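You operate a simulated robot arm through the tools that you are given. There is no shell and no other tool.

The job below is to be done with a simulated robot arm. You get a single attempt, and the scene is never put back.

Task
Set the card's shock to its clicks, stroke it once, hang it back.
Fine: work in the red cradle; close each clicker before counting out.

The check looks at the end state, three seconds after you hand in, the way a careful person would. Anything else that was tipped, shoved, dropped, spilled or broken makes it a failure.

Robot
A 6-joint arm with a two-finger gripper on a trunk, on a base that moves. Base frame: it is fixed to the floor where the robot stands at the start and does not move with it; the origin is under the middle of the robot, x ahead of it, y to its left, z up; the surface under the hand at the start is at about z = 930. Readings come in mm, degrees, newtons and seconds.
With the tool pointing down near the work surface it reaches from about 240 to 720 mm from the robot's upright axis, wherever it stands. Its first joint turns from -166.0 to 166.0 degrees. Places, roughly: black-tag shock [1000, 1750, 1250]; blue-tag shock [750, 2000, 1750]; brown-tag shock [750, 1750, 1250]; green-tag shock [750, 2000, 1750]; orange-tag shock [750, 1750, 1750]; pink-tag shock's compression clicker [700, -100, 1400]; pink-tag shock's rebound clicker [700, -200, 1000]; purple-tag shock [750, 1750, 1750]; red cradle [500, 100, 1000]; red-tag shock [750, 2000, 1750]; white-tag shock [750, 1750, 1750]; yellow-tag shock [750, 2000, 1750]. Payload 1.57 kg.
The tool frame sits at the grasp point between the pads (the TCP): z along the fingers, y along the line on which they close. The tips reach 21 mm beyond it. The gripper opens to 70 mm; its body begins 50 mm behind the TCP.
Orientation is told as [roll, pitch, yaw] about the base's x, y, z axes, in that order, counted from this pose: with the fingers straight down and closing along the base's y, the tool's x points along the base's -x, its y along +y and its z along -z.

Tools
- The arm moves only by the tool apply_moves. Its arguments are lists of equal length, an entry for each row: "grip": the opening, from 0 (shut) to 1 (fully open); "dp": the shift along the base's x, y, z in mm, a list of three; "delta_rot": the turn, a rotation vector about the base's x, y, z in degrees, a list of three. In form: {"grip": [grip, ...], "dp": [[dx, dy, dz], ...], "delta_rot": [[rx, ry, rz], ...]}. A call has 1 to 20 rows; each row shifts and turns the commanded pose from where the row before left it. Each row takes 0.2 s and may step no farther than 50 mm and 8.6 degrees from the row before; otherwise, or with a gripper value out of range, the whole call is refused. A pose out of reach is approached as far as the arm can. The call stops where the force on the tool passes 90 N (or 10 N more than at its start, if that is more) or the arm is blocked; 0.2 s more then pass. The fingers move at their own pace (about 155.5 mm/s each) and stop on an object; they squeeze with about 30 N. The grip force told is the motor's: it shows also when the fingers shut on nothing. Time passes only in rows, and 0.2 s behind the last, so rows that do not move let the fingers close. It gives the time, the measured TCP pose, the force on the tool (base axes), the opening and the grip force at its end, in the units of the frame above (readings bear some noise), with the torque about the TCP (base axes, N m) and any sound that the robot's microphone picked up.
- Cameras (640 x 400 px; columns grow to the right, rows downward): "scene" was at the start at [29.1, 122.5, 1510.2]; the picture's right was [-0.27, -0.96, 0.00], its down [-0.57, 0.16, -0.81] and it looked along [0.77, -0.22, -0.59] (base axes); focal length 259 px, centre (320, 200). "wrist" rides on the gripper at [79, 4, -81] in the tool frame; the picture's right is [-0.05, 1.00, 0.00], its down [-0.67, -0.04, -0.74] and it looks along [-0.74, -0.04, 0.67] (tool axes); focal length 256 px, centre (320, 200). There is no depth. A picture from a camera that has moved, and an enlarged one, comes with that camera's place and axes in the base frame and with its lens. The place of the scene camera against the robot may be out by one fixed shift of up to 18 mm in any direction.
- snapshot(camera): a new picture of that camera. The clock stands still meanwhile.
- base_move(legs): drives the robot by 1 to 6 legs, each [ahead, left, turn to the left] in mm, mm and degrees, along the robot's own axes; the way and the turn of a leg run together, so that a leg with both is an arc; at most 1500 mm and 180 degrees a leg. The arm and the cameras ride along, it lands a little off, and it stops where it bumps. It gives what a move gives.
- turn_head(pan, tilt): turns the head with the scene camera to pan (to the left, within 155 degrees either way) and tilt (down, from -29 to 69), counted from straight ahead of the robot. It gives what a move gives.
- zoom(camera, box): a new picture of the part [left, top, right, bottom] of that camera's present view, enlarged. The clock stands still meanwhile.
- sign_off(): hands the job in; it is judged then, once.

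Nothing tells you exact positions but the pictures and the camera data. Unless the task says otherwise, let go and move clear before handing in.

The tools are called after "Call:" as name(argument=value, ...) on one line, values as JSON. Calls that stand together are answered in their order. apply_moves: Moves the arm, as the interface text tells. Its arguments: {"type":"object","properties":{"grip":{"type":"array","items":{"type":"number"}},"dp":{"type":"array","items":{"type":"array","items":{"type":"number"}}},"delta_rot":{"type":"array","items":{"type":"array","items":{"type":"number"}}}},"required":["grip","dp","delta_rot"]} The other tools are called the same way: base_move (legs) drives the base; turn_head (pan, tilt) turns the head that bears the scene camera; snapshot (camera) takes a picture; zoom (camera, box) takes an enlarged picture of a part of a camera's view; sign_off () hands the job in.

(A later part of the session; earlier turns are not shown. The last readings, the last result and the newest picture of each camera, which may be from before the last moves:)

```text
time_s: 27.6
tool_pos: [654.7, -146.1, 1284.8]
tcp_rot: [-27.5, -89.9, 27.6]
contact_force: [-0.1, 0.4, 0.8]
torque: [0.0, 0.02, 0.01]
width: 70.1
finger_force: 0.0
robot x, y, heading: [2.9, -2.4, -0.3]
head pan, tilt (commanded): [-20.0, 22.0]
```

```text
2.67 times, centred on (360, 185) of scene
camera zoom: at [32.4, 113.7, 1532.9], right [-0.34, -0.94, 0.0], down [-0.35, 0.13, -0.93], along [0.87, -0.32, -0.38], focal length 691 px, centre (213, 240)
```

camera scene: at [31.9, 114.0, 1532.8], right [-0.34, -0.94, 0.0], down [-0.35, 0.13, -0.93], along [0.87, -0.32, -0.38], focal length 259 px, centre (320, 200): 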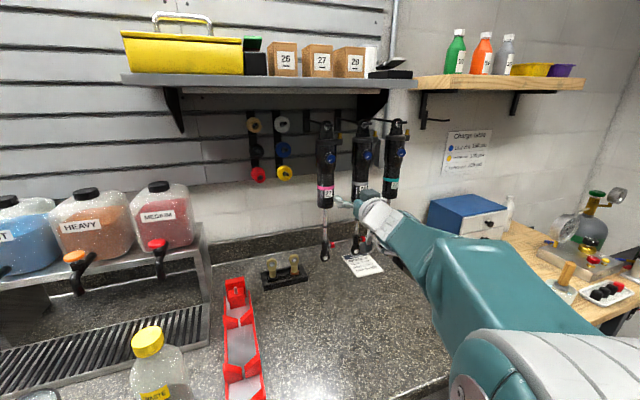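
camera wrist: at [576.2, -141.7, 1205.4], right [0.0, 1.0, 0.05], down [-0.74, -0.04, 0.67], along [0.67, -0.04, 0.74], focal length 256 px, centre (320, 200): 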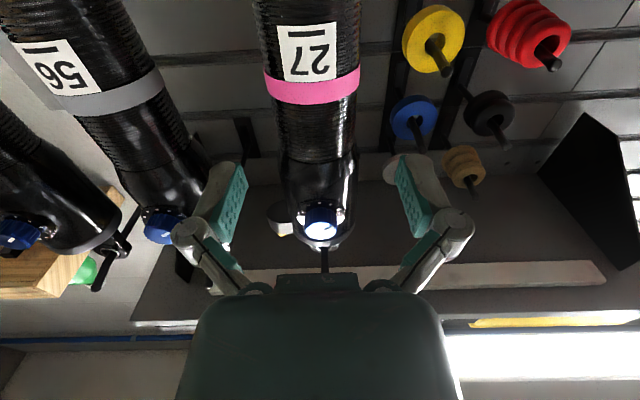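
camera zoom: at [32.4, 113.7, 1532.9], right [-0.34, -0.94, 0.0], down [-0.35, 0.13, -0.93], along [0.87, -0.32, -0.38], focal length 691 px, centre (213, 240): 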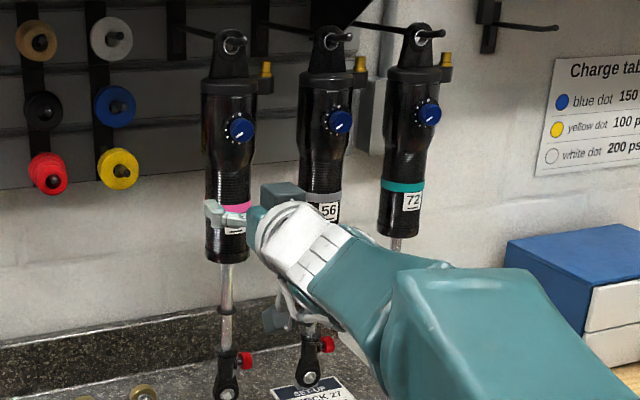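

Centre offset is about −4 mm in y; correct that and advance to straddle the body.

Call:
apply_moves(grip=[1, 1, 1, 1], dp=[[0, -3.8, 0], [15, 0, 0], [15, 0, 0], [10, 0, 0]], delta_rot=[[0, 0, 0], [0, 0, 0], [0, 0, 0], [0, 0, 0]])

Call:
snapshot(camera="wrist")

Call:
zoom(camera="scene", box=[290, 110, 390, 220])

```text
time_s: 28.6
tool_pos: [700.7, -148.9, 1285.5]
tcp_rot: [-88.6, -89.8, 88.8]
contact_force: [-0.2, -0.1, -1.5]
torque: [-0.03, -0.01, 0.01]
width: 70.2
finger_force: 0.0
robot x, y, heading: [4.0, 1.0, -0.0]
head pan, tilt (commanded): [-20.0, 22.0]
```

```text
taken
camera wrist: at [620.0, -145.1, 1205.8], right [0.0, 1.0, 0.05], down [-0.74, -0.04, 0.67], along [0.67, -0.04, 0.74], focal length 256 px, centre (320, 200)
```

wrist: 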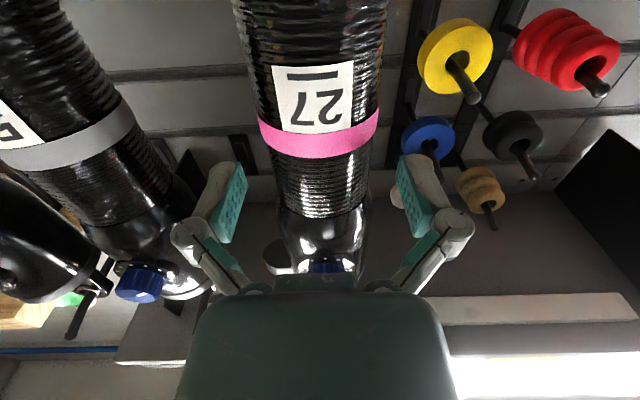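

```text
3.64 times, centred on (340, 165) of scene
camera zoom: at [32.6, 113.8, 1532.9], right [-0.34, -0.94, 0.0], down [-0.35, 0.13, -0.93], along [0.87, -0.32, -0.38], focal length 942 px, centre (247, 327)
```

zoom: 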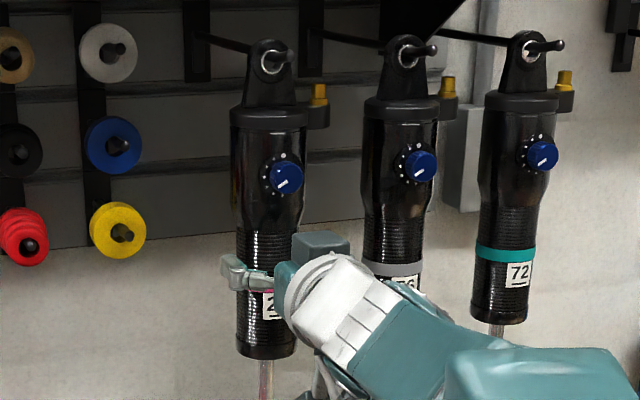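

Body is centered between the fingers. Advance to the axis and close.

Call:
apply_moves(grip=[1, 1, 1], dp=[[10, -0.5, 0], [10, 0, 0], [3, 0, 0]], delta_rot=[[0, 0, 0], [0, 0, 0], [0, 0, 0]])

Call:
snapshot(camera="wrist")

Call:
zoom(camera="scene", box=[290, 110, 390, 220])

```text
time_s: 29.4
tool_pos: [720.6, -150.5, 1285.2]
tcp_rot: [-60.3, -90.0, 60.2]
contact_force: [0.4, 0.7, -0.2]
torque: [0.0, 0.0, -0.01]
width: 69.6
finger_force: 0.0
robot x, y, heading: [1.2, -1.4, 0.4]
head pan, tilt (commanded): [-20.0, 22.0]
```

```text
taken
camera wrist: at [642.0, -147.0, 1206.1], right [0.0, 1.0, 0.05], down [-0.74, -0.04, 0.67], along [0.67, -0.04, 0.74], focal length 256 px, centre (320, 200)
```

wrist: 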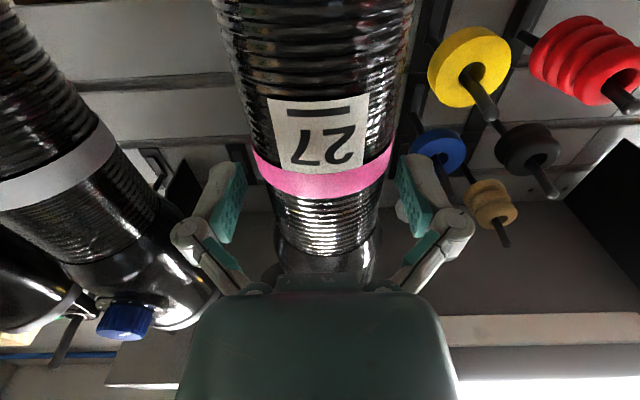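

```text
3.64 times, centred on (340, 165) of scene
camera zoom: at [32.7, 113.7, 1532.9], right [-0.34, -0.94, 0.0], down [-0.35, 0.13, -0.93], along [0.87, -0.32, -0.38], focal length 942 px, centre (247, 327)
```

zoom: 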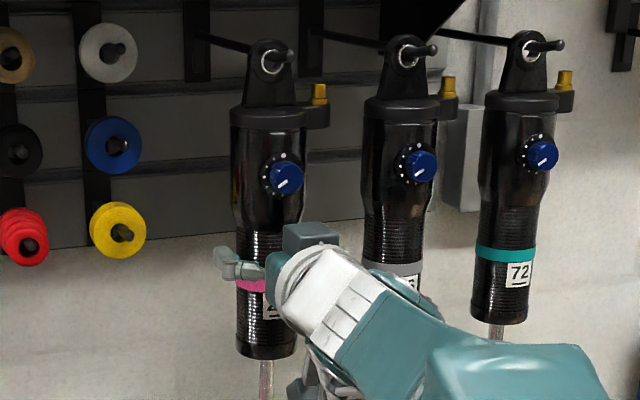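

Positioned at the body axis; closing the gripper on the threads.

Call:
apply_moves(grip=[0.6, 0.3, 0, 0], dp=[[0, 0, 0], [0, 0, 0], [0, 0, 0], [0, 0, 0]], delta_rot=[[0, 0, 0], [0, 0, 0], [0, 0, 0], [0, 0, 0]])

Call:
snapshot(camera="wrist")

```text
time_s: 30.4
tool_pos: [721.1, -150.3, 1287.0]
tcp_rot: [-78.4, -89.9, 78.5]
contact_force: [-0.3, 1.6, -0.6]
torque: [-0.18, -0.05, 0.04]
width: 52.5
finger_force: 29.8
robot x, y, heading: [-1.9, -2.6, 0.2]
head pan, tilt (commanded): [-20.0, 22.0]
```

```text
taken
camera wrist: at [642.0, -146.6, 1206.2], right [0.0, 1.0, 0.05], down [-0.74, -0.04, 0.67], along [0.67, -0.04, 0.74], focal length 256 px, centre (320, 200)
```

wrist: 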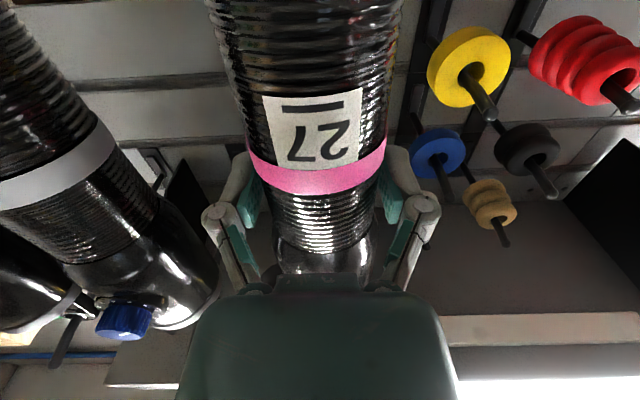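

Grip is firm at 52.5 mm. Lift a little and watch the force.

Call:
apply_moves(grip=[0, 0, 0, 0], dp=[[0, 0, 1], [0, 0, 1], [0, 0, 1], [0, 0, 0]], delta_rot=[[0, 0, 0], [0, 0, 0], [0, 0, 0], [0, 0, 0]])

Call:
zoom(camera="scene", box=[310, 110, 370, 150])

```text
time_s: 31.4
tool_pos: [722.8, -151.8, 1289.2]
tcp_rot: [4.2, -89.9, -4.3]
contact_force: [0.6, 0.2, -10.5]
torque: [0.03, 0.05, 0.0]
width: 52.7
finger_force: 30.0
robot x, y, heading: [0.7, -0.9, -0.2]
head pan, tilt (commanded): [-20.0, 22.0]
```

```text
10.00 times, centred on (340, 130) of scene
camera zoom: at [33.8, 113.4, 1532.8], right [-0.34, -0.94, 0.0], down [-0.35, 0.13, -0.93], along [0.87, -0.32, -0.38], focal length 2590 px, centre (120, 900)
```

zoom: 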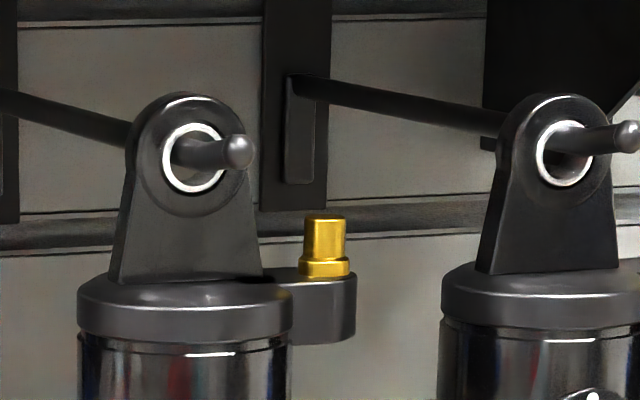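

The shock is supported (≈10.5 N, balanced at the grip). One more mm up, then pull straight back off the peg.

Call:
apply_moves(grip=[0, 0, 0, 0, 0, 0, 0, 0], dp=[[0, 0, 1], [-10, 0, 0], [-10, 0, 0], [-10, 0, 0], [-10, 0, 0], [-10, 0, 0], [-10, 0, 0], [-10, 0, 0]], delta_rot=[[0, 0, 0], [0, 0, 0], [0, 0, 0], [0, 0, 0], [0, 0, 0], [0, 0, 0], [0, 0, 0], [0, 0, 0]])

Call:
zoom(camera="scene", box=[280, 90, 420, 280])

```text
time_s: 33.2
tool_pos: [650.8, -149.7, 1290.6]
tcp_rot: [-32.0, -89.9, 32.0]
contact_force: [-0.3, -0.7, -10.5]
torque: [0.01, 0.03, 0.01]
width: 52.4
finger_force: 30.3
robot x, y, heading: [0.3, -1.6, 0.2]
head pan, tilt (commanded): [-20.0, 22.0]
```

```text
2.11 times, centred on (350, 185) of scene
camera zoom: at [33.2, 113.6, 1532.8], right [-0.34, -0.94, 0.0], down [-0.35, 0.13, -0.93], along [0.87, -0.32, -0.38], focal length 545 px, centre (257, 232)
```

zoom: 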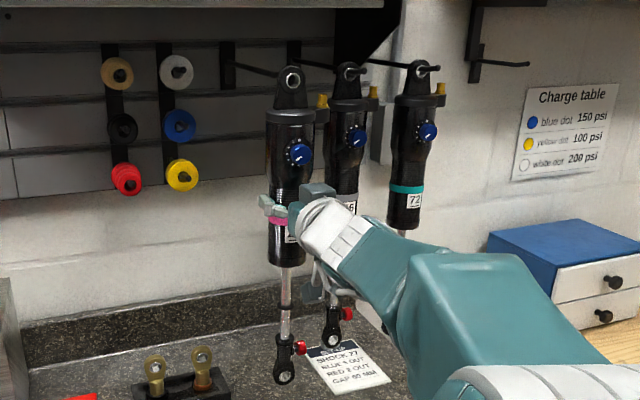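

It came off cleanly. Let me re-read the card now that it's in view.

Call:
zoom(camera="scene", box=[340, 235, 400, 275])

Call:
apply_moves(grip=[0, 0, 0, 0, 0, 0], dp=[[-20, 0, 0], [-20, 0, 0], [-20, 0, 5], [-15, 5, 5], [-10, 10, 5], [-10, 10, 5]], delta_rot=[[0, 0, 0], [0, 0, 0], [0, 0, 0], [0, 0, 0], [0, 0, 0], [0, 0, 0]])

Call:
snapshot(camera="scene")

```text
10.00 times, centred on (370, 255) of scene
camera zoom: at [33.2, 113.6, 1532.8], right [-0.34, -0.94, 0.0], down [-0.35, 0.13, -0.93], along [0.87, -0.32, -0.38], focal length 2590 px, centre (-180, -350)
```

zoom: 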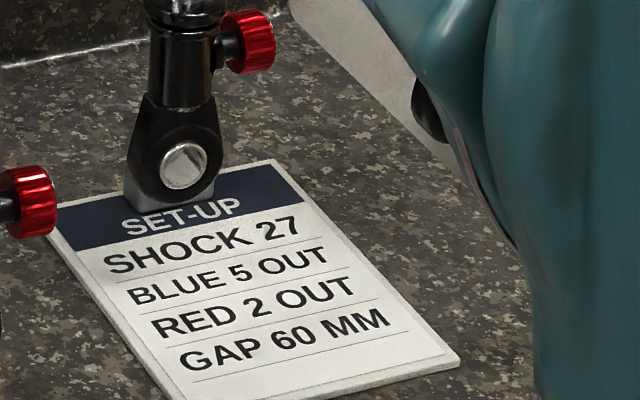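

```text
time_s: 34.6
tool_pos: [555.0, -124.0, 1309.6]
tcp_rot: [-47.2, -89.9, 47.2]
contact_force: [0.1, -0.9, -11.9]
torque: [0.01, 0.03, 0.0]
width: 52.4
finger_force: 30.4
robot x, y, heading: [-1.1, -0.8, 0.1]
head pan, tilt (commanded): [-20.0, 22.0]
```

```text
taken
camera scene: at [32.5, 114.2, 1532.8], right [-0.34, -0.94, 0.0], down [-0.35, 0.13, -0.93], along [0.87, -0.32, -0.38], focal length 259 px, centre (320, 200)
```

scene: 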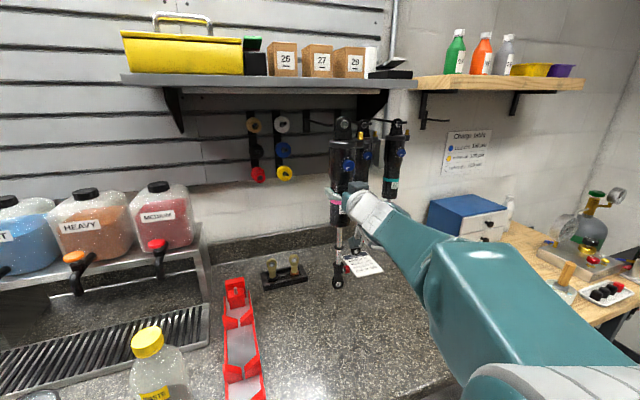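

Card confirmed: blue 5, red 2. Now rotate the shock to horizontal (dial up, top eye ahead) while moving above the cradle.

Call:
apply_moves(grip=[0, 0, 0, 0, 0, 0, 0, 0, 0, 0, 0, 0, 0, 0], dp=[[-2, 18, 0], [-2, 20, 0], [-2, 20, 0], [-2, 20, 0], [-2, 20, 0], [-2, 20, -5], [-2, 20, -10], [-2, 20, -10], [-2, 20, -15], [-2, 20, -15], [-2, 20, -15], [-2, 20, -15], [-1, 20, -15], [0, 14, -15]], delta_rot=[[0, 4, 0], [0, 6, 0], [0, 7, 0], [0, 7, 0], [0, 7, 0], [0, 7, 0], [0, 7, 0], [0, 7, 0], [0, 7, 0], [0, 7, 0], [0, 7, 0], [0, 7, 0], [0, 6, 0], [0, 4, 0]])

Call:
snapshot(camera="wrist")

Call:
turn_head(pan=0, tilt=40)

Call:
snapshot(camera="scene")

```text
time_s: 37.6
tool_pos: [533.9, 138.9, 1196.8]
tcp_rot: [1.4, -3.0, 0.1]
contact_force: [-0.2, -0.3, -9.6]
torque: [0.04, -0.39, 0.04]
width: 52.4
finger_force: 30.3
out of reach, approached as far as the arm can: row 3, 4
robot x, y, heading: [0.9, 1.2, -0.1]
head pan, tilt (commanded): [-20.0, 22.0]
```

```text
taken
camera wrist: at [452.2, 142.1, 1273.3], right [0.05, 1.0, 0.03], down [0.63, -0.05, 0.78], along [0.78, -0.02, -0.63], focal length 256 px, centre (320, 200)
```

wrist: 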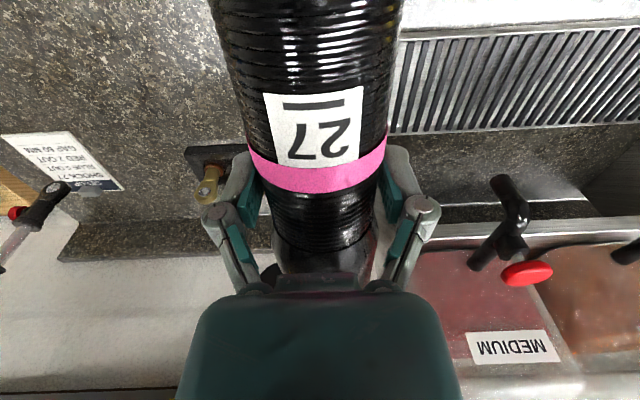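

```text
time_s: 38.4
tool_pos: [532.8, 139.4, 1196.3]
tcp_rot: [1.3, -2.9, 0.2]
contact_force: [-0.5, -0.6, -10.3]
torque: [-0.02, -0.37, -0.03]
width: 52.6
finger_force: 30.3
robot x, y, heading: [-3.7, 1.3, 0.2]
head pan, tilt (commanded): [0.0, 40.0]
```

```text
taken
camera scene: at [31.0, 147.2, 1504.5], right [0.0, -1.0, 0.0], down [-0.64, 0.0, -0.77], along [0.77, 0.0, -0.64], focal length 259 px, centre (320, 200)
```

scene: 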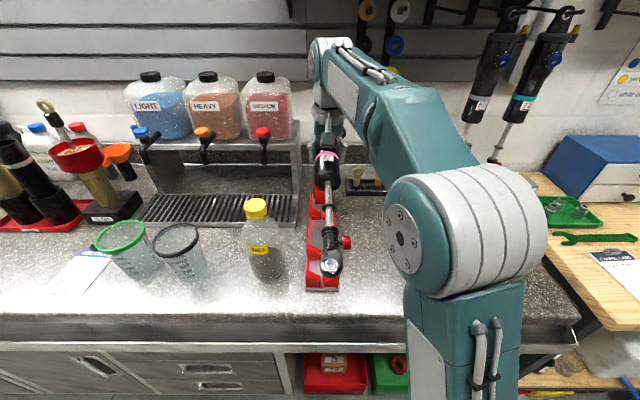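

Slight rotation error from a reach limit; I'll correct it and lower to just above the cradle.

Call:
apply_moves(grip=[0, 0, 0, 0, 0, 0, 0], dp=[[-1, 3, -10], [-1, 3, -20], [-1, 3, -20], [0, 0, -20], [0, 0, -20], [0, 0, -20], [0, 0, -10]], delta_rot=[[-0.7, 1.5, 0], [-0.6, 1.4, 0], [0, 0, 0], [0, 0, 0], [0, 0, 0], [0, 0, 0], [0, 0, 0]])

Call:
snapshot(camera="wrist")

Call:
snapshot(camera="scene")

Call:
zoom(camera="scene", box=[270, 120, 390, 300])

```text
time_s: 40.0
tool_pos: [529.2, 147.5, 1075.4]
tcp_rot: [0.0, -0.2, 0.2]
contact_force: [1.2, 0.6, -9.4]
torque: [0.01, -0.45, 0.01]
width: 52.4
finger_force: 30.3
robot x, y, heading: [-1.8, 0.4, -0.3]
head pan, tilt (commanded): [0.0, 40.0]
```

```text
taken
camera wrist: at [452.4, 151.7, 1156.4], right [0.05, 1.0, 0.0], down [0.67, -0.03, 0.75], along [0.74, -0.04, -0.67], focal length 256 px, centre (320, 200)
```

wrist: 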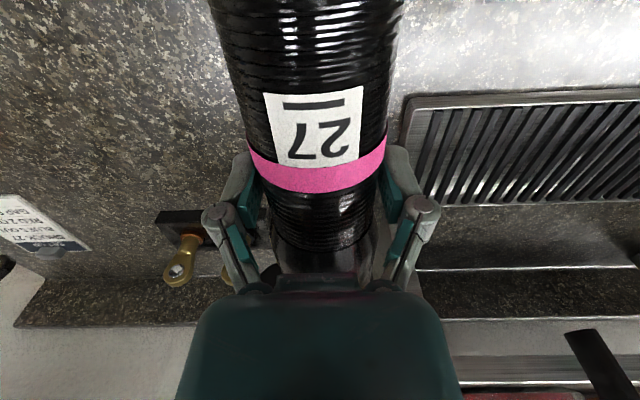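

```text
taken
camera scene: at [31.0, 147.4, 1504.5], right [0.0, -1.0, 0.0], down [-0.64, 0.0, -0.76], along [0.76, 0.0, -0.64], focal length 259 px, centre (320, 200)
```

scene: 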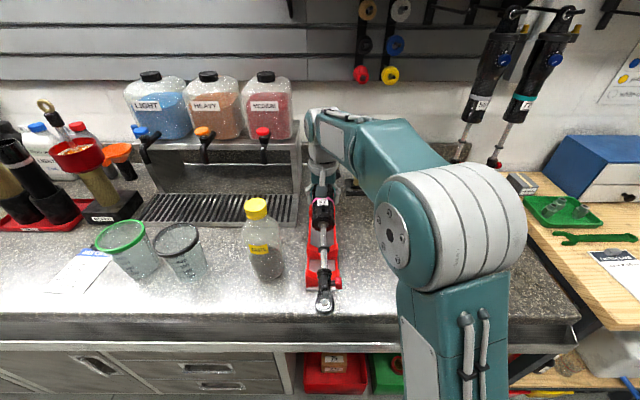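

```text
2.22 times, centred on (330, 210) of scene
camera zoom: at [31.0, 147.4, 1504.5], right [0.0, -1.0, 0.0], down [-0.64, 0.0, -0.76], along [0.76, 0.0, -0.64], focal length 576 px, centre (298, 178)
```

zoom: 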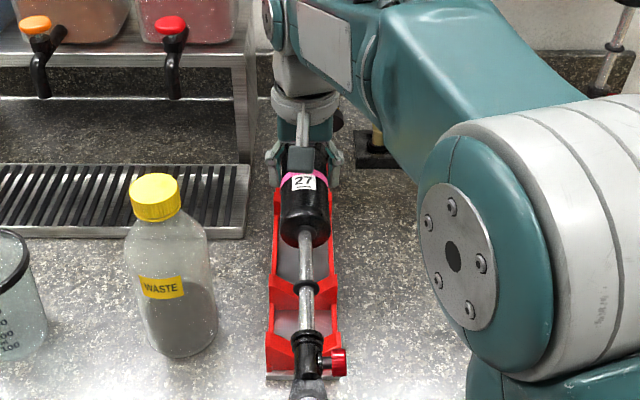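

Shock is above the cradle, aligned in y. Descend slowly, watching force for the pin.

Call:
apply_moves(grip=[0, 0, 0, 0, 0, 0, 0], dp=[[0.5, 0.5, -10], [0, 0, -10], [0, 0, -10], [0, 0, -10], [0, 0, -6], [0, 0, -6], [0, 0, -4]], delta_rot=[[0, 0, 0], [0, 0, 0], [0, 0, 0], [0, 0, 0], [0, 0, 0], [0, 0, 0], [0, 0, 0]])

Call:
snapshot(camera="wrist")

Call:
turn_head(pan=-8, tilt=20)

Call:
snapshot(camera="scene")

```text
time_s: 41.6
tool_pos: [532.8, 148.4, 1019.6]
tcp_rot: [0.0, 0.0, 0.2]
contact_force: [-0.3, -0.2, -11.2]
torque: [-0.03, -0.41, 0.01]
width: 52.5
finger_force: 30.1
robot x, y, heading: [2.7, -1.2, 0.2]
head pan, tilt (commanded): [0.0, 40.0]
```

```text
taken
camera wrist: at [453.8, 152.3, 1099.7], right [0.05, 1.0, 0.0], down [0.67, -0.03, 0.75], along [0.74, -0.04, -0.67], focal length 256 px, centre (320, 200)
```

wrist: 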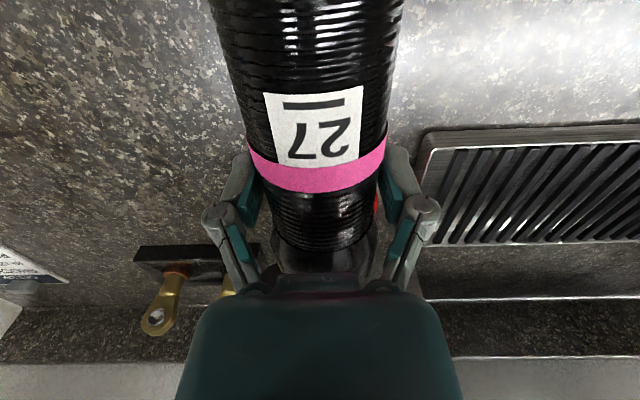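

```text
time_s: 42.5
tool_pos: [530.3, 148.9, 1020.8]
tcp_rot: [0.0, -0.1, 0.2]
contact_force: [0.3, 0.3, -11.0]
torque: [-0.01, -0.41, 0.01]
width: 52.6
finger_force: 30.1
robot x, y, heading: [-2.0, 4.2, 0.2]
head pan, tilt (commanded): [-8.0, 20.0]
```

```text
taken
camera scene: at [38.3, 134.5, 1535.8], right [-0.14, -0.99, 0.0], down [-0.34, 0.05, -0.94], along [0.93, -0.13, -0.34], focal length 259 px, centre (320, 200)
```

scene: 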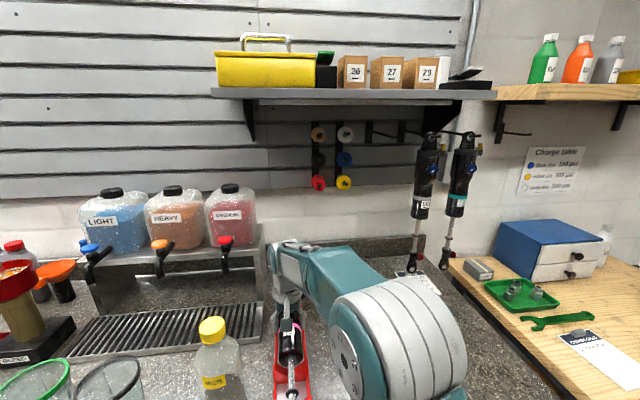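

Continue lowering in 3 mm steps.

Call:
apply_moves(grip=[0, 0, 0], dp=[[0, 0, -3], [0, 0, -3], [0, 0, 0]], delta_rot=[[0, 0, 0], [0, 0, 0], [0, 0, 0]])

Call:
apply_moves(grip=[0, 0, 0], dp=[[0, 0, -3], [0, 0, -2], [0, 0, 0]], delta_rot=[[0, 0, 0], [0, 0, 0], [0, 0, 0]])

```text
time_s: 43.3
tool_pos: [531.5, 149.8, 1012.5]
tcp_rot: [0.1, -0.1, 0.2]
contact_force: [1.0, 0.5, -6.1]
torque: [0.02, -0.97, 0.05]
width: 52.4
finger_force: 29.7
robot x, y, heading: [3.3, -1.6, 0.4]
head pan, tilt (commanded): [-8.0, 20.0]
```

```text
time_s: 44.1
tool_pos: [531.1, 148.4, 1007.9]
tcp_rot: [0.1, -0.1, 0.2]
contact_force: [-1.4, 0.1, -7.3]
torque: [0.01, -0.88, 0.08]
width: 52.5
finger_force: 29.5
robot x, y, heading: [-2.4, 0.1, 0.2]
head pan, tilt (commanded): [-8.0, 20.0]
```

There is contact ahead, near the eye. Let me check the wrist view for rotation in the grip.

Call:
snapshot(camera="wrist")

Call:
turn_head(pan=0, tilt=35)

Call:
zoom(camera="scene", box=[270, 120, 390, 195])

```text
taken
camera wrist: at [453.2, 152.3, 1088.4], right [0.05, 1.0, 0.0], down [0.67, -0.03, 0.75], along [0.74, -0.04, -0.67], focal length 256 px, centre (320, 200)
```

wrist: 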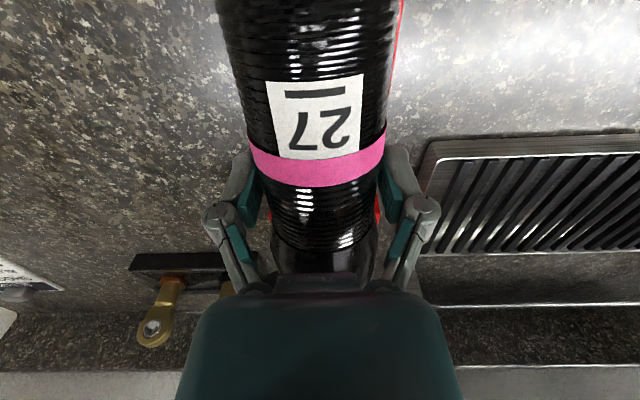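

```text
time_s: 44.8
tool_pos: [530.9, 149.2, 1007.8]
tcp_rot: [0.0, 0.0, 0.3]
contact_force: [-0.1, 1.1, -9.1]
torque: [0.02, -0.71, 0.07]
width: 52.5
finger_force: 30.3
robot x, y, heading: [-0.2, 2.6, -0.1]
head pan, tilt (commanded): [0.0, 35.0]
```

```text
5.33 times, centred on (330, 158) of scene
camera zoom: at [33.9, 147.5, 1512.1], right [0.0, -1.0, 0.0], down [-0.57, 0.0, -0.82], along [0.82, 0.0, -0.57], focal length 1381 px, centre (267, 427)
```

zoom: 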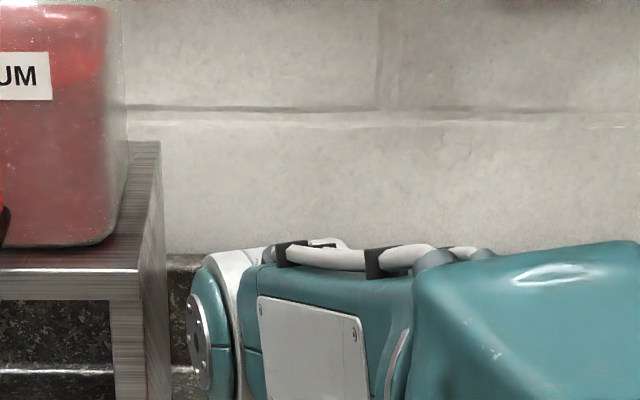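

The shock tilted a couple of degrees in the grip, so the eye rests on the pin tip rather than over it. I'll take a few static force readings to locate the contact.

Call:
apply_moves(grip=[0], dp=[[0, 0, -1]], delta_rot=[[0, 0, 0]])

Call:
apply_moves(grip=[0], dp=[[0, 0, 0]], delta_rot=[[0, 0, 0]])

Call:
apply_moves(grip=[0], dp=[[0, 0, 0]], delta_rot=[[0, 0, 0]])

Call:
apply_moves(grip=[0, 0, 0], dp=[[0, 0, 5], [0, 0, 5], [0, 0, 5]], delta_rot=[[0, 0, 0], [0, 0, 0], [0, 0, 0]])

Call:
apply_moves(grip=[0], dp=[[0, 0, 0]], delta_rot=[[0, 0, 0]])

Call:
snapshot(camera="wrist")

```text
time_s: 45.2
tool_pos: [532.2, 147.7, 1008.5]
tcp_rot: [0.1, -0.1, 0.2]
contact_force: [-0.1, -0.3, -7.0]
torque: [0.02, -0.97, 0.08]
width: 52.7
finger_force: 30.0
robot x, y, heading: [-0.4, -4.6, -0.1]
head pan, tilt (commanded): [0.0, 35.0]
```

```text
time_s: 45.6
tool_pos: [531.0, 147.8, 1007.0]
tcp_rot: [0.0, 0.0, 0.2]
contact_force: [1.6, 1.0, -6.7]
torque: [0.02, -0.98, 0.04]
width: 52.7
finger_force: 29.9
robot x, y, heading: [3.6, 0.6, 0.1]
head pan, tilt (commanded): [0.0, 35.0]
```

```text
time_s: 46.0
tool_pos: [532.1, 148.8, 1007.2]
tcp_rot: [0.0, -0.1, 0.2]
contact_force: [0.9, 0.5, -7.1]
torque: [-0.01, -0.96, 0.04]
width: 52.8
finger_force: 29.9
robot x, y, heading: [1.9, -0.5, 0.0]
head pan, tilt (commanded): [0.0, 35.0]
```

```text
time_s: 46.8
tool_pos: [530.1, 148.9, 1021.9]
tcp_rot: [-0.1, -0.1, 0.2]
contact_force: [-0.7, 0.4, -9.8]
torque: [0.01, -0.4, 0.01]
width: 52.1
finger_force: 30.1
robot x, y, heading: [0.7, -4.0, 0.1]
head pan, tilt (commanded): [0.0, 35.0]
```

```text
time_s: 47.2
tool_pos: [531.7, 147.7, 1021.8]
tcp_rot: [0.0, -0.1, 0.2]
contact_force: [0.4, -1.4, -11.4]
torque: [0.0, -0.4, 0.0]
width: 52.8
finger_force: 29.9
robot x, y, heading: [-2.7, -1.9, -0.0]
head pan, tilt (commanded): [0.0, 35.0]
```

```text
taken
camera wrist: at [452.9, 152.0, 1102.6], right [0.05, 1.0, 0.0], down [0.67, -0.03, 0.75], along [0.74, -0.04, -0.67], focal length 256 px, centre (320, 200)
```

wrist: 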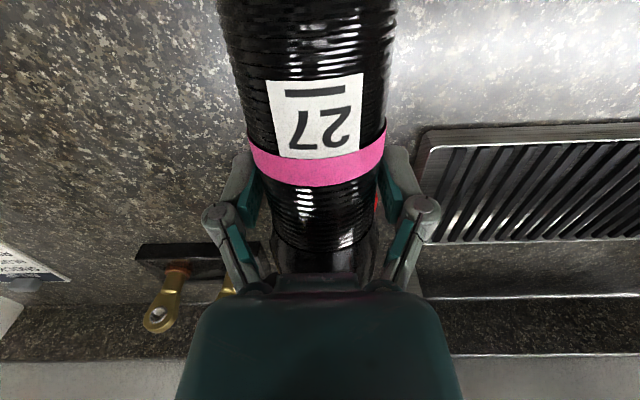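

Readings put the contact right around the bore, so the offset is small but the pin position needs measuring better. I'll lift, yaw the hand to look at the pin past the body, and triangulate.

Call:
apply_moves(grip=[0, 0, 0, 0, 0, 0, 0, 0, 0, 0, 0, 0, 0, 0, 0, 0], dp=[[0, 0, 15], [0, 0, 25], [0, 0, 30], [0, 0, 30], [0, 0, 30], [0, 0, 30], [0, 0, 30], [0, 0, 20], [0, 0, 0], [0, 0, 0], [0, 0, 0], [0, 0, 0], [0, 0, 0], [0, 0, 0], [0, 0, 0], [0, 0, 0]], delta_rot=[[0, 0, 0], [0, 0, 0], [0, 0, 0], [0, 0, 0], [0, 0, 0], [0, 0, 0], [0, 0, -4], [0, 0, -7], [0, 0, -7.5], [0, 0, -7.5], [0, 0, -7.5], [0, 0, -7.5], [0, 0, -7.5], [0, 0, -7], [0, 0, -4], [0, 0, 0]])

Call:
snapshot(camera="wrist")

Call:
snapshot(camera="scene")

```text
time_s: 50.6
tool_pos: [531.1, 148.6, 1231.3]
tcp_rot: [0.1, -0.3, -59.3]
contact_force: [0.2, 0.3, -10.8]
torque: [-0.31, -0.17, 0.02]
width: 52.4
finger_force: 29.8
robot x, y, heading: [2.2, 1.7, 0.3]
head pan, tilt (commanded): [0.0, 35.0]
```

```text
taken
camera wrist: at [495.8, 219.2, 1312.0], right [0.89, 0.46, 0.0], down [0.31, -0.59, 0.75], along [0.35, -0.66, -0.67], focal length 256 px, centre (320, 200)
```

wrist: 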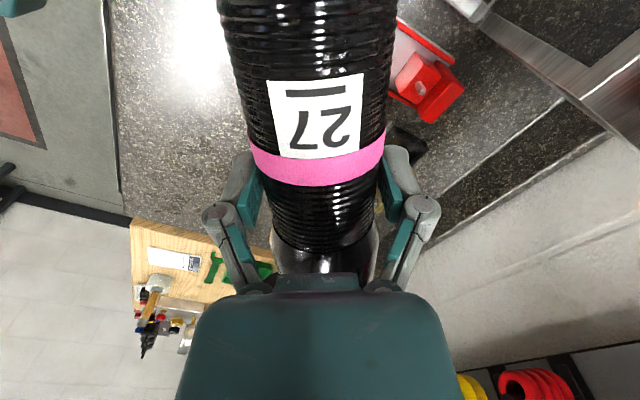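

```text
taken
camera scene: at [34.2, 147.5, 1512.0], right [0.0, -1.0, 0.0], down [-0.58, 0.0, -0.82], along [0.82, 0.0, -0.58], focal length 259 px, centre (320, 200)
```

scene: 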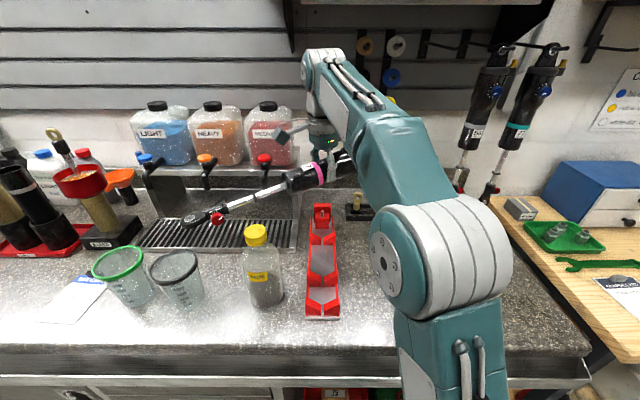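

The pin block is visible now; zooming for precision, then a second viewpoint.

Call:
zoom(camera="wrist", box=[384, 50, 480, 130])

Call:
zoom(camera="scene", box=[290, 190, 354, 230])

Call:
apply_moves(grip=[0, 0, 0, 0, 0, 0], dp=[[-15, 0, -10], [-15, 0, -10], [-15, 0, -10], [-15, 0, -10], [-15, 0, -10], [0, 0, 0]], delta_rot=[[0, 0, 0], [0, 0, 0], [0, 0, 0], [0, 0, 0], [0, 0, 0], [0, 0, 0]])

Call:
snapshot(camera="wrist")

```text
5.00 times, centred on (432, 90) of wrist
camera zoom: at [495.8, 219.2, 1312.0], right [0.89, 0.46, 0.0], down [0.31, -0.59, 0.75], along [0.35, -0.66, -0.67], focal length 1280 px, centre (-240, 750)
```

zoom: 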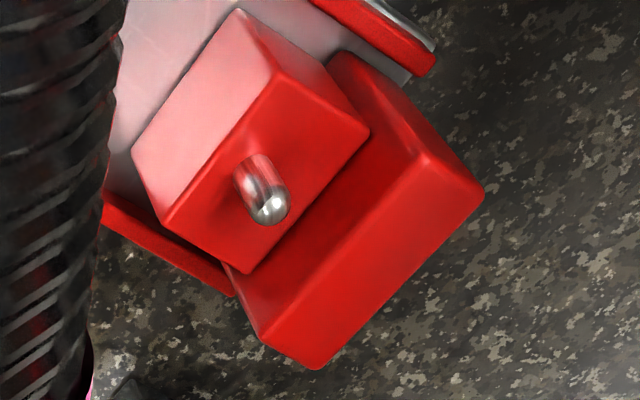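

```text
10.00 times, centred on (322, 210) of scene
camera zoom: at [34.2, 147.5, 1512.0], right [0.0, -1.0, 0.0], down [-0.58, 0.0, -0.82], along [0.82, 0.0, -0.58], focal length 2590 px, centre (300, 100)
```

zoom: 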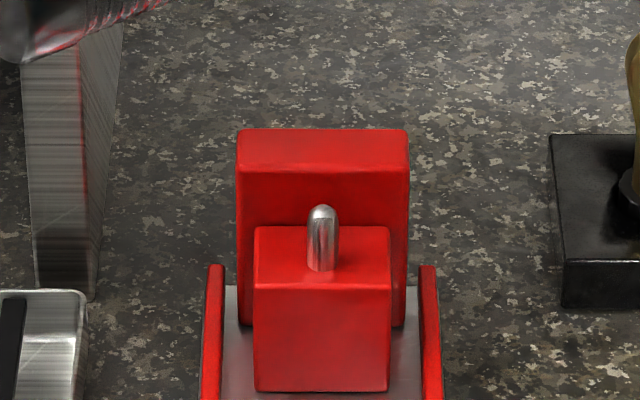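

```text
time_s: 52.0
tool_pos: [456.5, 149.3, 1183.4]
tcp_rot: [0.0, -0.2, -59.3]
contact_force: [0.1, -0.5, -9.9]
torque: [-0.33, -0.18, 0.01]
width: 52.5
finger_force: 29.6
robot x, y, heading: [0.6, 1.8, -0.1]
head pan, tilt (commanded): [0.0, 35.0]
```

```text
taken
camera wrist: at [420.9, 220.1, 1264.1], right [0.89, 0.46, 0.0], down [0.31, -0.59, 0.75], along [0.35, -0.66, -0.67], focal length 256 px, centre (320, 200)
```

wrist: 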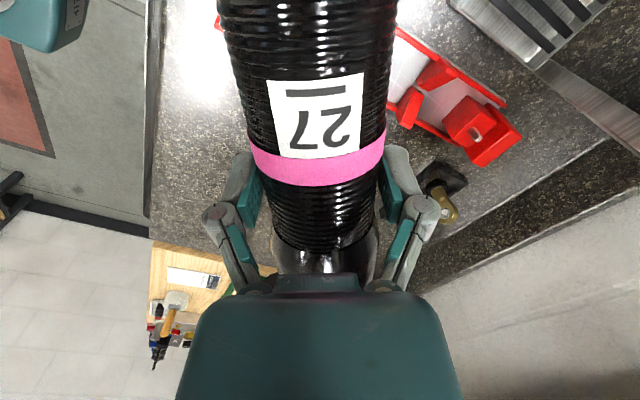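

Call:
zoom(camera="wrist", box=[432, 80, 528, 170])

```text
4.44 times, centred on (480, 125) of wrist
camera zoom: at [420.9, 220.1, 1264.1], right [0.89, 0.46, 0.0], down [0.31, -0.59, 0.75], along [0.35, -0.66, -0.67], focal length 1138 px, centre (-391, 533)
```

zoom: 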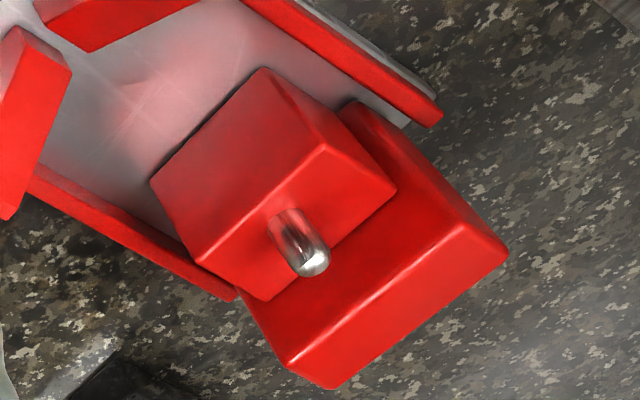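

Triangulating the new views with the earlier one puts the pin at about x≈673, y≈148.5, so I was ~9 mm too far forward. Rotate back and go above with TCP x≈522.

Call:
apply_moves(grip=[0, 0, 0, 0, 0, 0, 0, 0, 0, 0, 0], dp=[[8, 0, 5], [8, 0, 0], [8, 0, 0], [8, 0, -10], [8, 0, -15], [8, 0, -15], [8, -0.3, -15], [7, 0, -15], [2.5, 0, -15], [0, 0, -15], [0, 0, -5]], delta_rot=[[0, 0, 4], [0, 0, 7], [0, 0, 7.5], [0, 0, 7.5], [0, 0, 7.5], [0, 0, 7.5], [0, 0, 7.5], [0, 0, 6.5], [0, 0, 4.1], [0, 0.2, 0], [0, 0, 0]])

Call:
snapshot(camera="wrist")

Call:
apply_moves(grip=[0], dp=[[0, 0, 0]], delta_rot=[[0, 0, 0]])

```text
time_s: 54.4
tool_pos: [523.0, 148.6, 1083.1]
tcp_rot: [0.1, 0.2, -0.2]
contact_force: [-0.1, -0.3, -11.1]
torque: [-0.01, -0.41, 0.02]
width: 52.8
finger_force: 30.2
robot x, y, heading: [-0.6, -1.2, -0.0]
head pan, tilt (commanded): [0.0, 35.0]
```

```text
taken
camera wrist: at [444.5, 152.3, 1163.6], right [0.06, 1.0, 0.0], down [0.67, -0.04, 0.74], along [0.74, -0.04, -0.67], focal length 256 px, centre (320, 200)
```

wrist: 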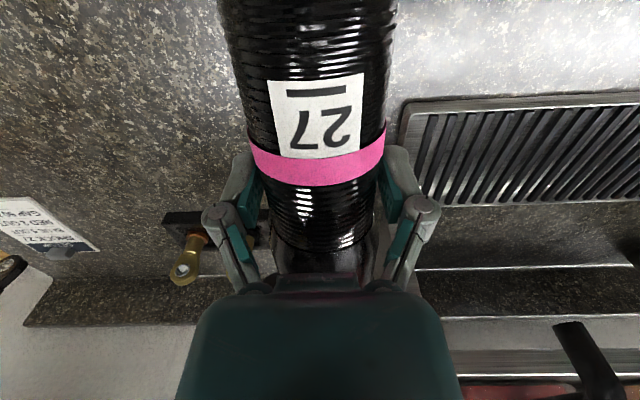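

```text
time_s: 54.8
tool_pos: [521.7, 147.9, 1083.3]
tcp_rot: [0.1, 0.1, -0.2]
contact_force: [0.1, 1.0, -10.8]
torque: [0.01, -0.38, 0.07]
width: 52.6
finger_force: 29.5
robot x, y, heading: [-3.7, -1.5, -0.2]
head pan, tilt (commanded): [0.0, 35.0]
```

Call:
apply_moves(grip=[0, 0, 0, 0, 0, 0, 0, 0], dp=[[0, 0, -15], [0, 0, -15], [0, 0, -15], [0, 0, -10], [0, 0, -6], [0, 0, -4], [0, 0, -3], [0, 0, 0]], delta_rot=[[0, 1.5, 0], [0, 0, 0], [0, 0, 0], [0, 0, 0], [0, 0, 0], [0, 0, 0], [0, 0, 0], [0, 0, 0]])

Call:
apply_moves(grip=[0, 0], dp=[[0, 0, -3], [0, 0, 0]], delta_rot=[[0, 0, 0], [0, 0, 0]])

Call:
apply_moves(grip=[0, 0], dp=[[0, 0, -3], [0, 0, 0]], delta_rot=[[0, 0, 0], [0, 0, 0]])

```text
time_s: 56.6
tool_pos: [522.6, 146.7, 1013.9]
tcp_rot: [0.0, 1.6, -0.3]
contact_force: [-0.4, 0.3, -10.6]
torque: [0.01, -0.38, 0.01]
width: 52.6
finger_force: 29.9
robot x, y, heading: [0.3, -3.1, -0.2]
head pan, tilt (commanded): [0.0, 35.0]
```

```text
time_s: 57.2
tool_pos: [520.7, 146.9, 1010.1]
tcp_rot: [0.0, 1.8, -0.2]
contact_force: [0.3, 1.0, -10.3]
torque: [0.01, -0.39, -0.01]
width: 52.9
finger_force: 30.4
robot x, y, heading: [0.7, -2.5, 0.0]
head pan, tilt (commanded): [0.0, 35.0]
```

```text
time_s: 57.8
tool_pos: [521.7, 147.2, 1007.5]
tcp_rot: [0.0, 1.6, -0.3]
contact_force: [-0.2, 0.4, -11.0]
torque: [0.06, -0.37, 0.01]
width: 52.5
finger_force: 30.1
robot x, y, heading: [1.7, -0.8, 0.1]
head pan, tilt (commanded): [0.0, 35.0]
```

No contact yet at 1007 — promising. Continue.

Call:
apply_moves(grip=[0, 0], dp=[[0, 0, -3], [0, 0, 0]], delta_rot=[[0, 0, 0], [0, 0, 0]])

Call:
apply_moves(grip=[0, 0], dp=[[0, 0, -3], [0, 0, 0]], delta_rot=[[0, 0, 0], [0, 0, 0]])

Call:
apply_moves(grip=[0, 0], dp=[[0, 0, -2], [0, 0, 0]], delta_rot=[[0, 0, 0], [0, 0, 0]])

```text
time_s: 58.4
tool_pos: [521.5, 147.3, 1004.8]
tcp_rot: [0.0, 1.7, -0.2]
contact_force: [0.3, -0.6, -10.5]
torque: [0.02, -0.4, 0.0]
width: 52.7
finger_force: 29.8
robot x, y, heading: [-2.1, 1.7, -0.3]
head pan, tilt (commanded): [0.0, 35.0]
```

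```text
time_s: 59.0
tool_pos: [520.8, 148.5, 1002.6]
tcp_rot: [0.1, 1.5, -0.2]
contact_force: [0.4, 5.2, 1.2]
torque: [-0.11, 0.56, -0.32]
width: 53.0
finger_force: 29.8
robot x, y, heading: [0.3, 3.6, 0.2]
head pan, tilt (commanded): [0.0, 35.0]
```

```text
time_s: 59.6
tool_pos: [521.1, 148.2, 1001.4]
tcp_rot: [0.1, 1.6, -0.2]
contact_force: [5.6, 7.0, 1.8]
torque: [0.07, 0.45, -0.51]
width: 52.6
finger_force: 29.9
robot x, y, heading: [-1.6, -0.0, 0.2]
head pan, tilt (commanded): [0.0, 35.0]
```

Contact is now at the near V (x≈440), with the eye ~10 mm below the earlier hang-up height, so the pin is inside the bore. Ease sideways to center on the V and lower the eye end.

Call:
apply_moves(grip=[0, 0, 0], dp=[[0, 0.7, 0.5], [0, 0.5, 0], [0, 0, 0]], delta_rot=[[0, 0, -0.4], [0, 0.5, 0], [0, 0, 0]])

Call:
apply_moves(grip=[0, 0, 0], dp=[[0, 0, -0.5], [0, 0, -0.5], [0, 0, 0]], delta_rot=[[0, 0.6, 0], [0, 0.6, 0], [0, 0, 0]])

Call:
snapshot(camera="wrist")

Call:
zoom(camera="scene", box=[280, 150, 380, 400])

```text
time_s: 60.4
tool_pos: [521.0, 148.4, 998.1]
tcp_rot: [0.1, 2.2, -0.7]
contact_force: [0.3, -2.3, -9.6]
torque: [-0.04, -0.28, 0.18]
width: 52.4
finger_force: 30.7
robot x, y, heading: [2.2, 1.3, 0.3]
head pan, tilt (commanded): [0.0, 35.0]
```

```text
time_s: 61.2
tool_pos: [522.2, 149.3, 998.1]
tcp_rot: [0.0, 3.3, -0.6]
contact_force: [-0.8, -1.1, -9.7]
torque: [0.02, -0.32, 0.07]
width: 52.4
finger_force: 29.9
robot x, y, heading: [-2.3, 2.3, -0.0]
head pan, tilt (commanded): [0.0, 35.0]
```

```text
taken
camera wrist: at [448.8, 154.2, 1084.3], right [0.06, 1.0, 0.0], down [0.71, -0.04, 0.7], along [0.7, -0.05, -0.71], focal length 256 px, centre (320, 200)
```

wrist: 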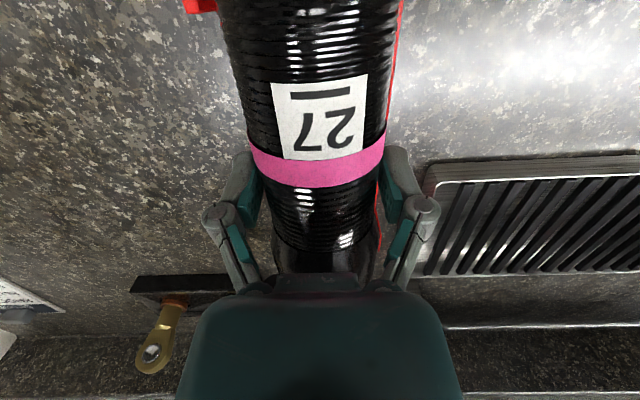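

```text
1.60 times, centred on (330, 275) of scene
camera zoom: at [34.1, 147.2, 1512.0], right [0.0, -1.0, 0.0], down [-0.58, 0.0, -0.82], along [0.82, 0.0, -0.58], focal length 414 px, centre (304, 80)
```

zoom: 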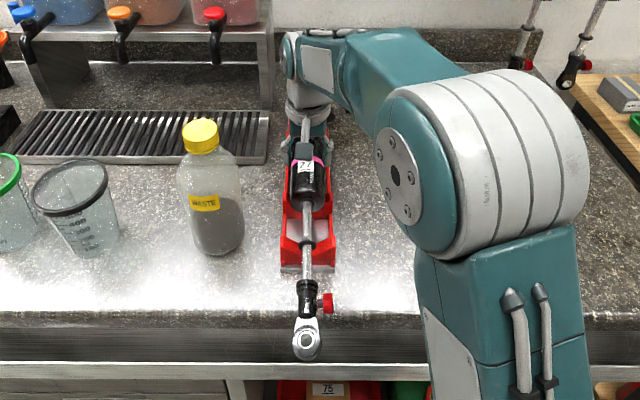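

Lateral force is relieved. Lower in 1 mm steps until the weight is taken.

Call:
apply_moves(grip=[0, 0], dp=[[0, 0, -1.5], [0, 0, 0]], delta_rot=[[0, 0, 0], [0, 0, 0]])

Call:
apply_moves(grip=[0, 0], dp=[[0, 0, -1.5], [0, 0, 0]], delta_rot=[[0, 0, 0], [0, 0, 0]])

```text
time_s: 61.8
tool_pos: [521.3, 148.8, 998.0]
tcp_rot: [0.0, 3.3, -0.6]
contact_force: [0.3, -5.4, 3.7]
torque: [0.1, 0.74, 0.43]
width: 52.6
finger_force: 30.3
robot x, y, heading: [0.3, 1.8, 0.1]
head pan, tilt (commanded): [0.0, 35.0]
```

```text
time_s: 62.4
tool_pos: [522.1, 148.3, 996.6]
tcp_rot: [0.1, 3.2, -0.6]
contact_force: [4.0, -6.7, 13.0]
torque: [0.15, -0.09, 0.23]
width: 52.9
finger_force: 30.0
robot x, y, heading: [-1.0, 1.2, -0.4]
head pan, tilt (commanded): [0.0, 35.0]
```

Both Vs are now supporting it. Ease off slightly and open a little to let it settle.

Call:
apply_moves(grip=[0, 0, 0.85, 0.85, 1, 1], dp=[[0, -0.4, 1], [0, 0, 0], [0, 0, 0], [0, 0, 0], [0, 0, 0], [0, 0, 0]], delta_rot=[[0, 0, 0], [0, 0, 0], [0, 0, 0], [0, 0, 0], [0, 0, 0], [0, 0, 0]])

Call:
snapshot(camera="wrist")

Call:
zoom(camera="scene", box=[280, 150, 380, 400])

```text
time_s: 63.8
tool_pos: [521.4, 149.4, 996.9]
tcp_rot: [0.0, 3.2, -0.6]
contact_force: [0.2, 0.3, 0.7]
torque: [0.01, -0.04, -0.01]
width: 70.1
finger_force: 0.0
robot x, y, heading: [-1.7, -2.2, 0.0]
head pan, tilt (commanded): [0.0, 35.0]
```

```text
taken
camera wrist: at [448.6, 154.0, 1081.9], right [0.06, 1.0, 0.0], down [0.71, -0.04, 0.71], along [0.7, -0.05, -0.71], focal length 256 px, centre (320, 200)
```

wrist: 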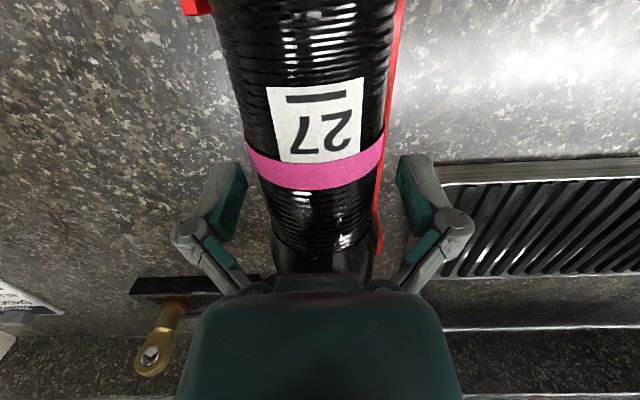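

```text
1.60 times, centred on (330, 275) of scene
camera zoom: at [33.5, 147.0, 1512.1], right [0.0, -1.0, 0.0], down [-0.57, 0.0, -0.82], along [0.82, 0.0, -0.57], focal length 414 px, centre (304, 80)
```

zoom: 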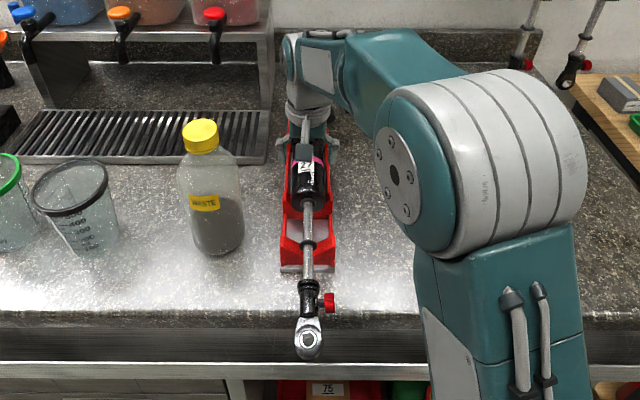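

It rests in the cradle. Rise straight up and inspect.

Call:
apply_moves(grip=[1, 1, 1, 1, 1, 1, 1, 1, 1], dp=[[0, 0, 8], [0, 0, 15], [0, 0, 25], [-10, 0, 30], [-20, 0, 30], [-20, 0, 30], [-20, 0, 30], [-20, 0, 30], [-20, 0, 20]], delta_rot=[[0, 0, 0], [0, -1, 0], [0, -1.2, 0], [0, -1, 0.6], [0, 0, 0], [0, 0, 0], [0, 0, 0], [0, 0, 0], [0, 0, 0]])

Call:
snapshot(camera="wrist")

Call:
zoom(camera="wrist", box=[240, 90, 400, 190])

Call:
snapshot(camera="scene")

```text
time_s: 65.8
tool_pos: [411.7, 147.6, 1216.4]
tcp_rot: [-0.1, 0.0, -0.1]
contact_force: [1.1, 0.9, -1.4]
torque: [0.02, -0.01, -0.03]
width: 69.9
finger_force: 0.0
robot x, y, heading: [-3.7, 0.4, 0.3]
head pan, tilt (commanded): [0.0, 35.0]
```

```text
taken
camera wrist: at [333.1, 151.8, 1297.4], right [0.05, 1.0, 0.0], down [0.67, -0.04, 0.74], along [0.74, -0.04, -0.67], focal length 256 px, centre (320, 200)
```

wrist: 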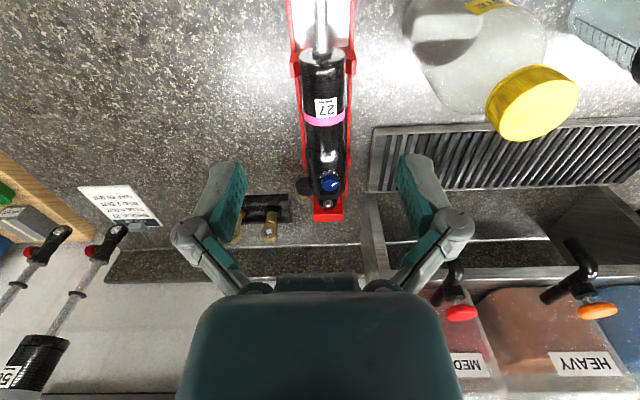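

```text
4.00 times, centred on (320, 140) of wrist
camera zoom: at [333.1, 151.8, 1297.4], right [0.05, 1.0, 0.0], down [0.67, -0.04, 0.74], along [0.74, -0.04, -0.67], focal length 1024 px, centre (320, 440)
```

zoom: 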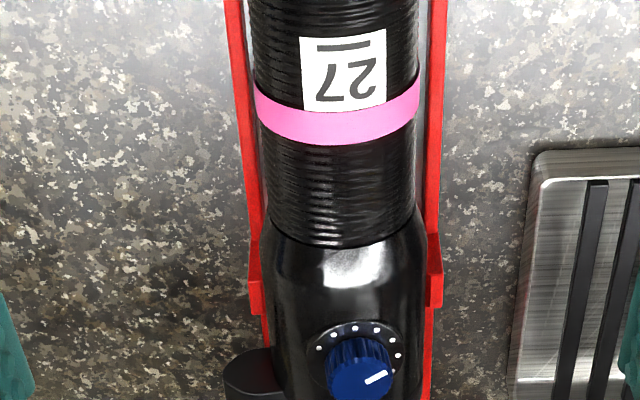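

```text
taken
camera scene: at [32.7, 146.9, 1512.1], right [0.0, -1.0, 0.0], down [-0.57, 0.0, -0.82], along [0.82, 0.0, -0.57], focal length 259 px, centre (320, 200)
```

scene: 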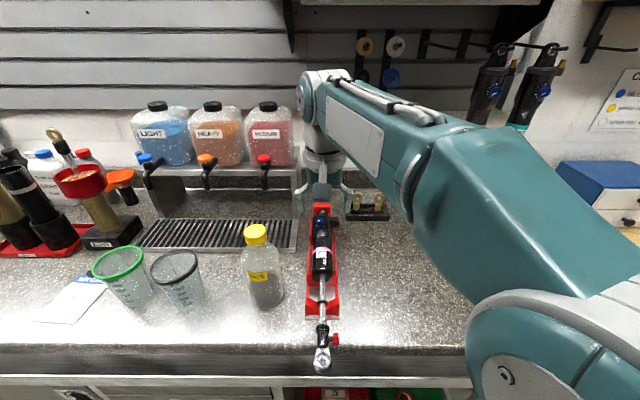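

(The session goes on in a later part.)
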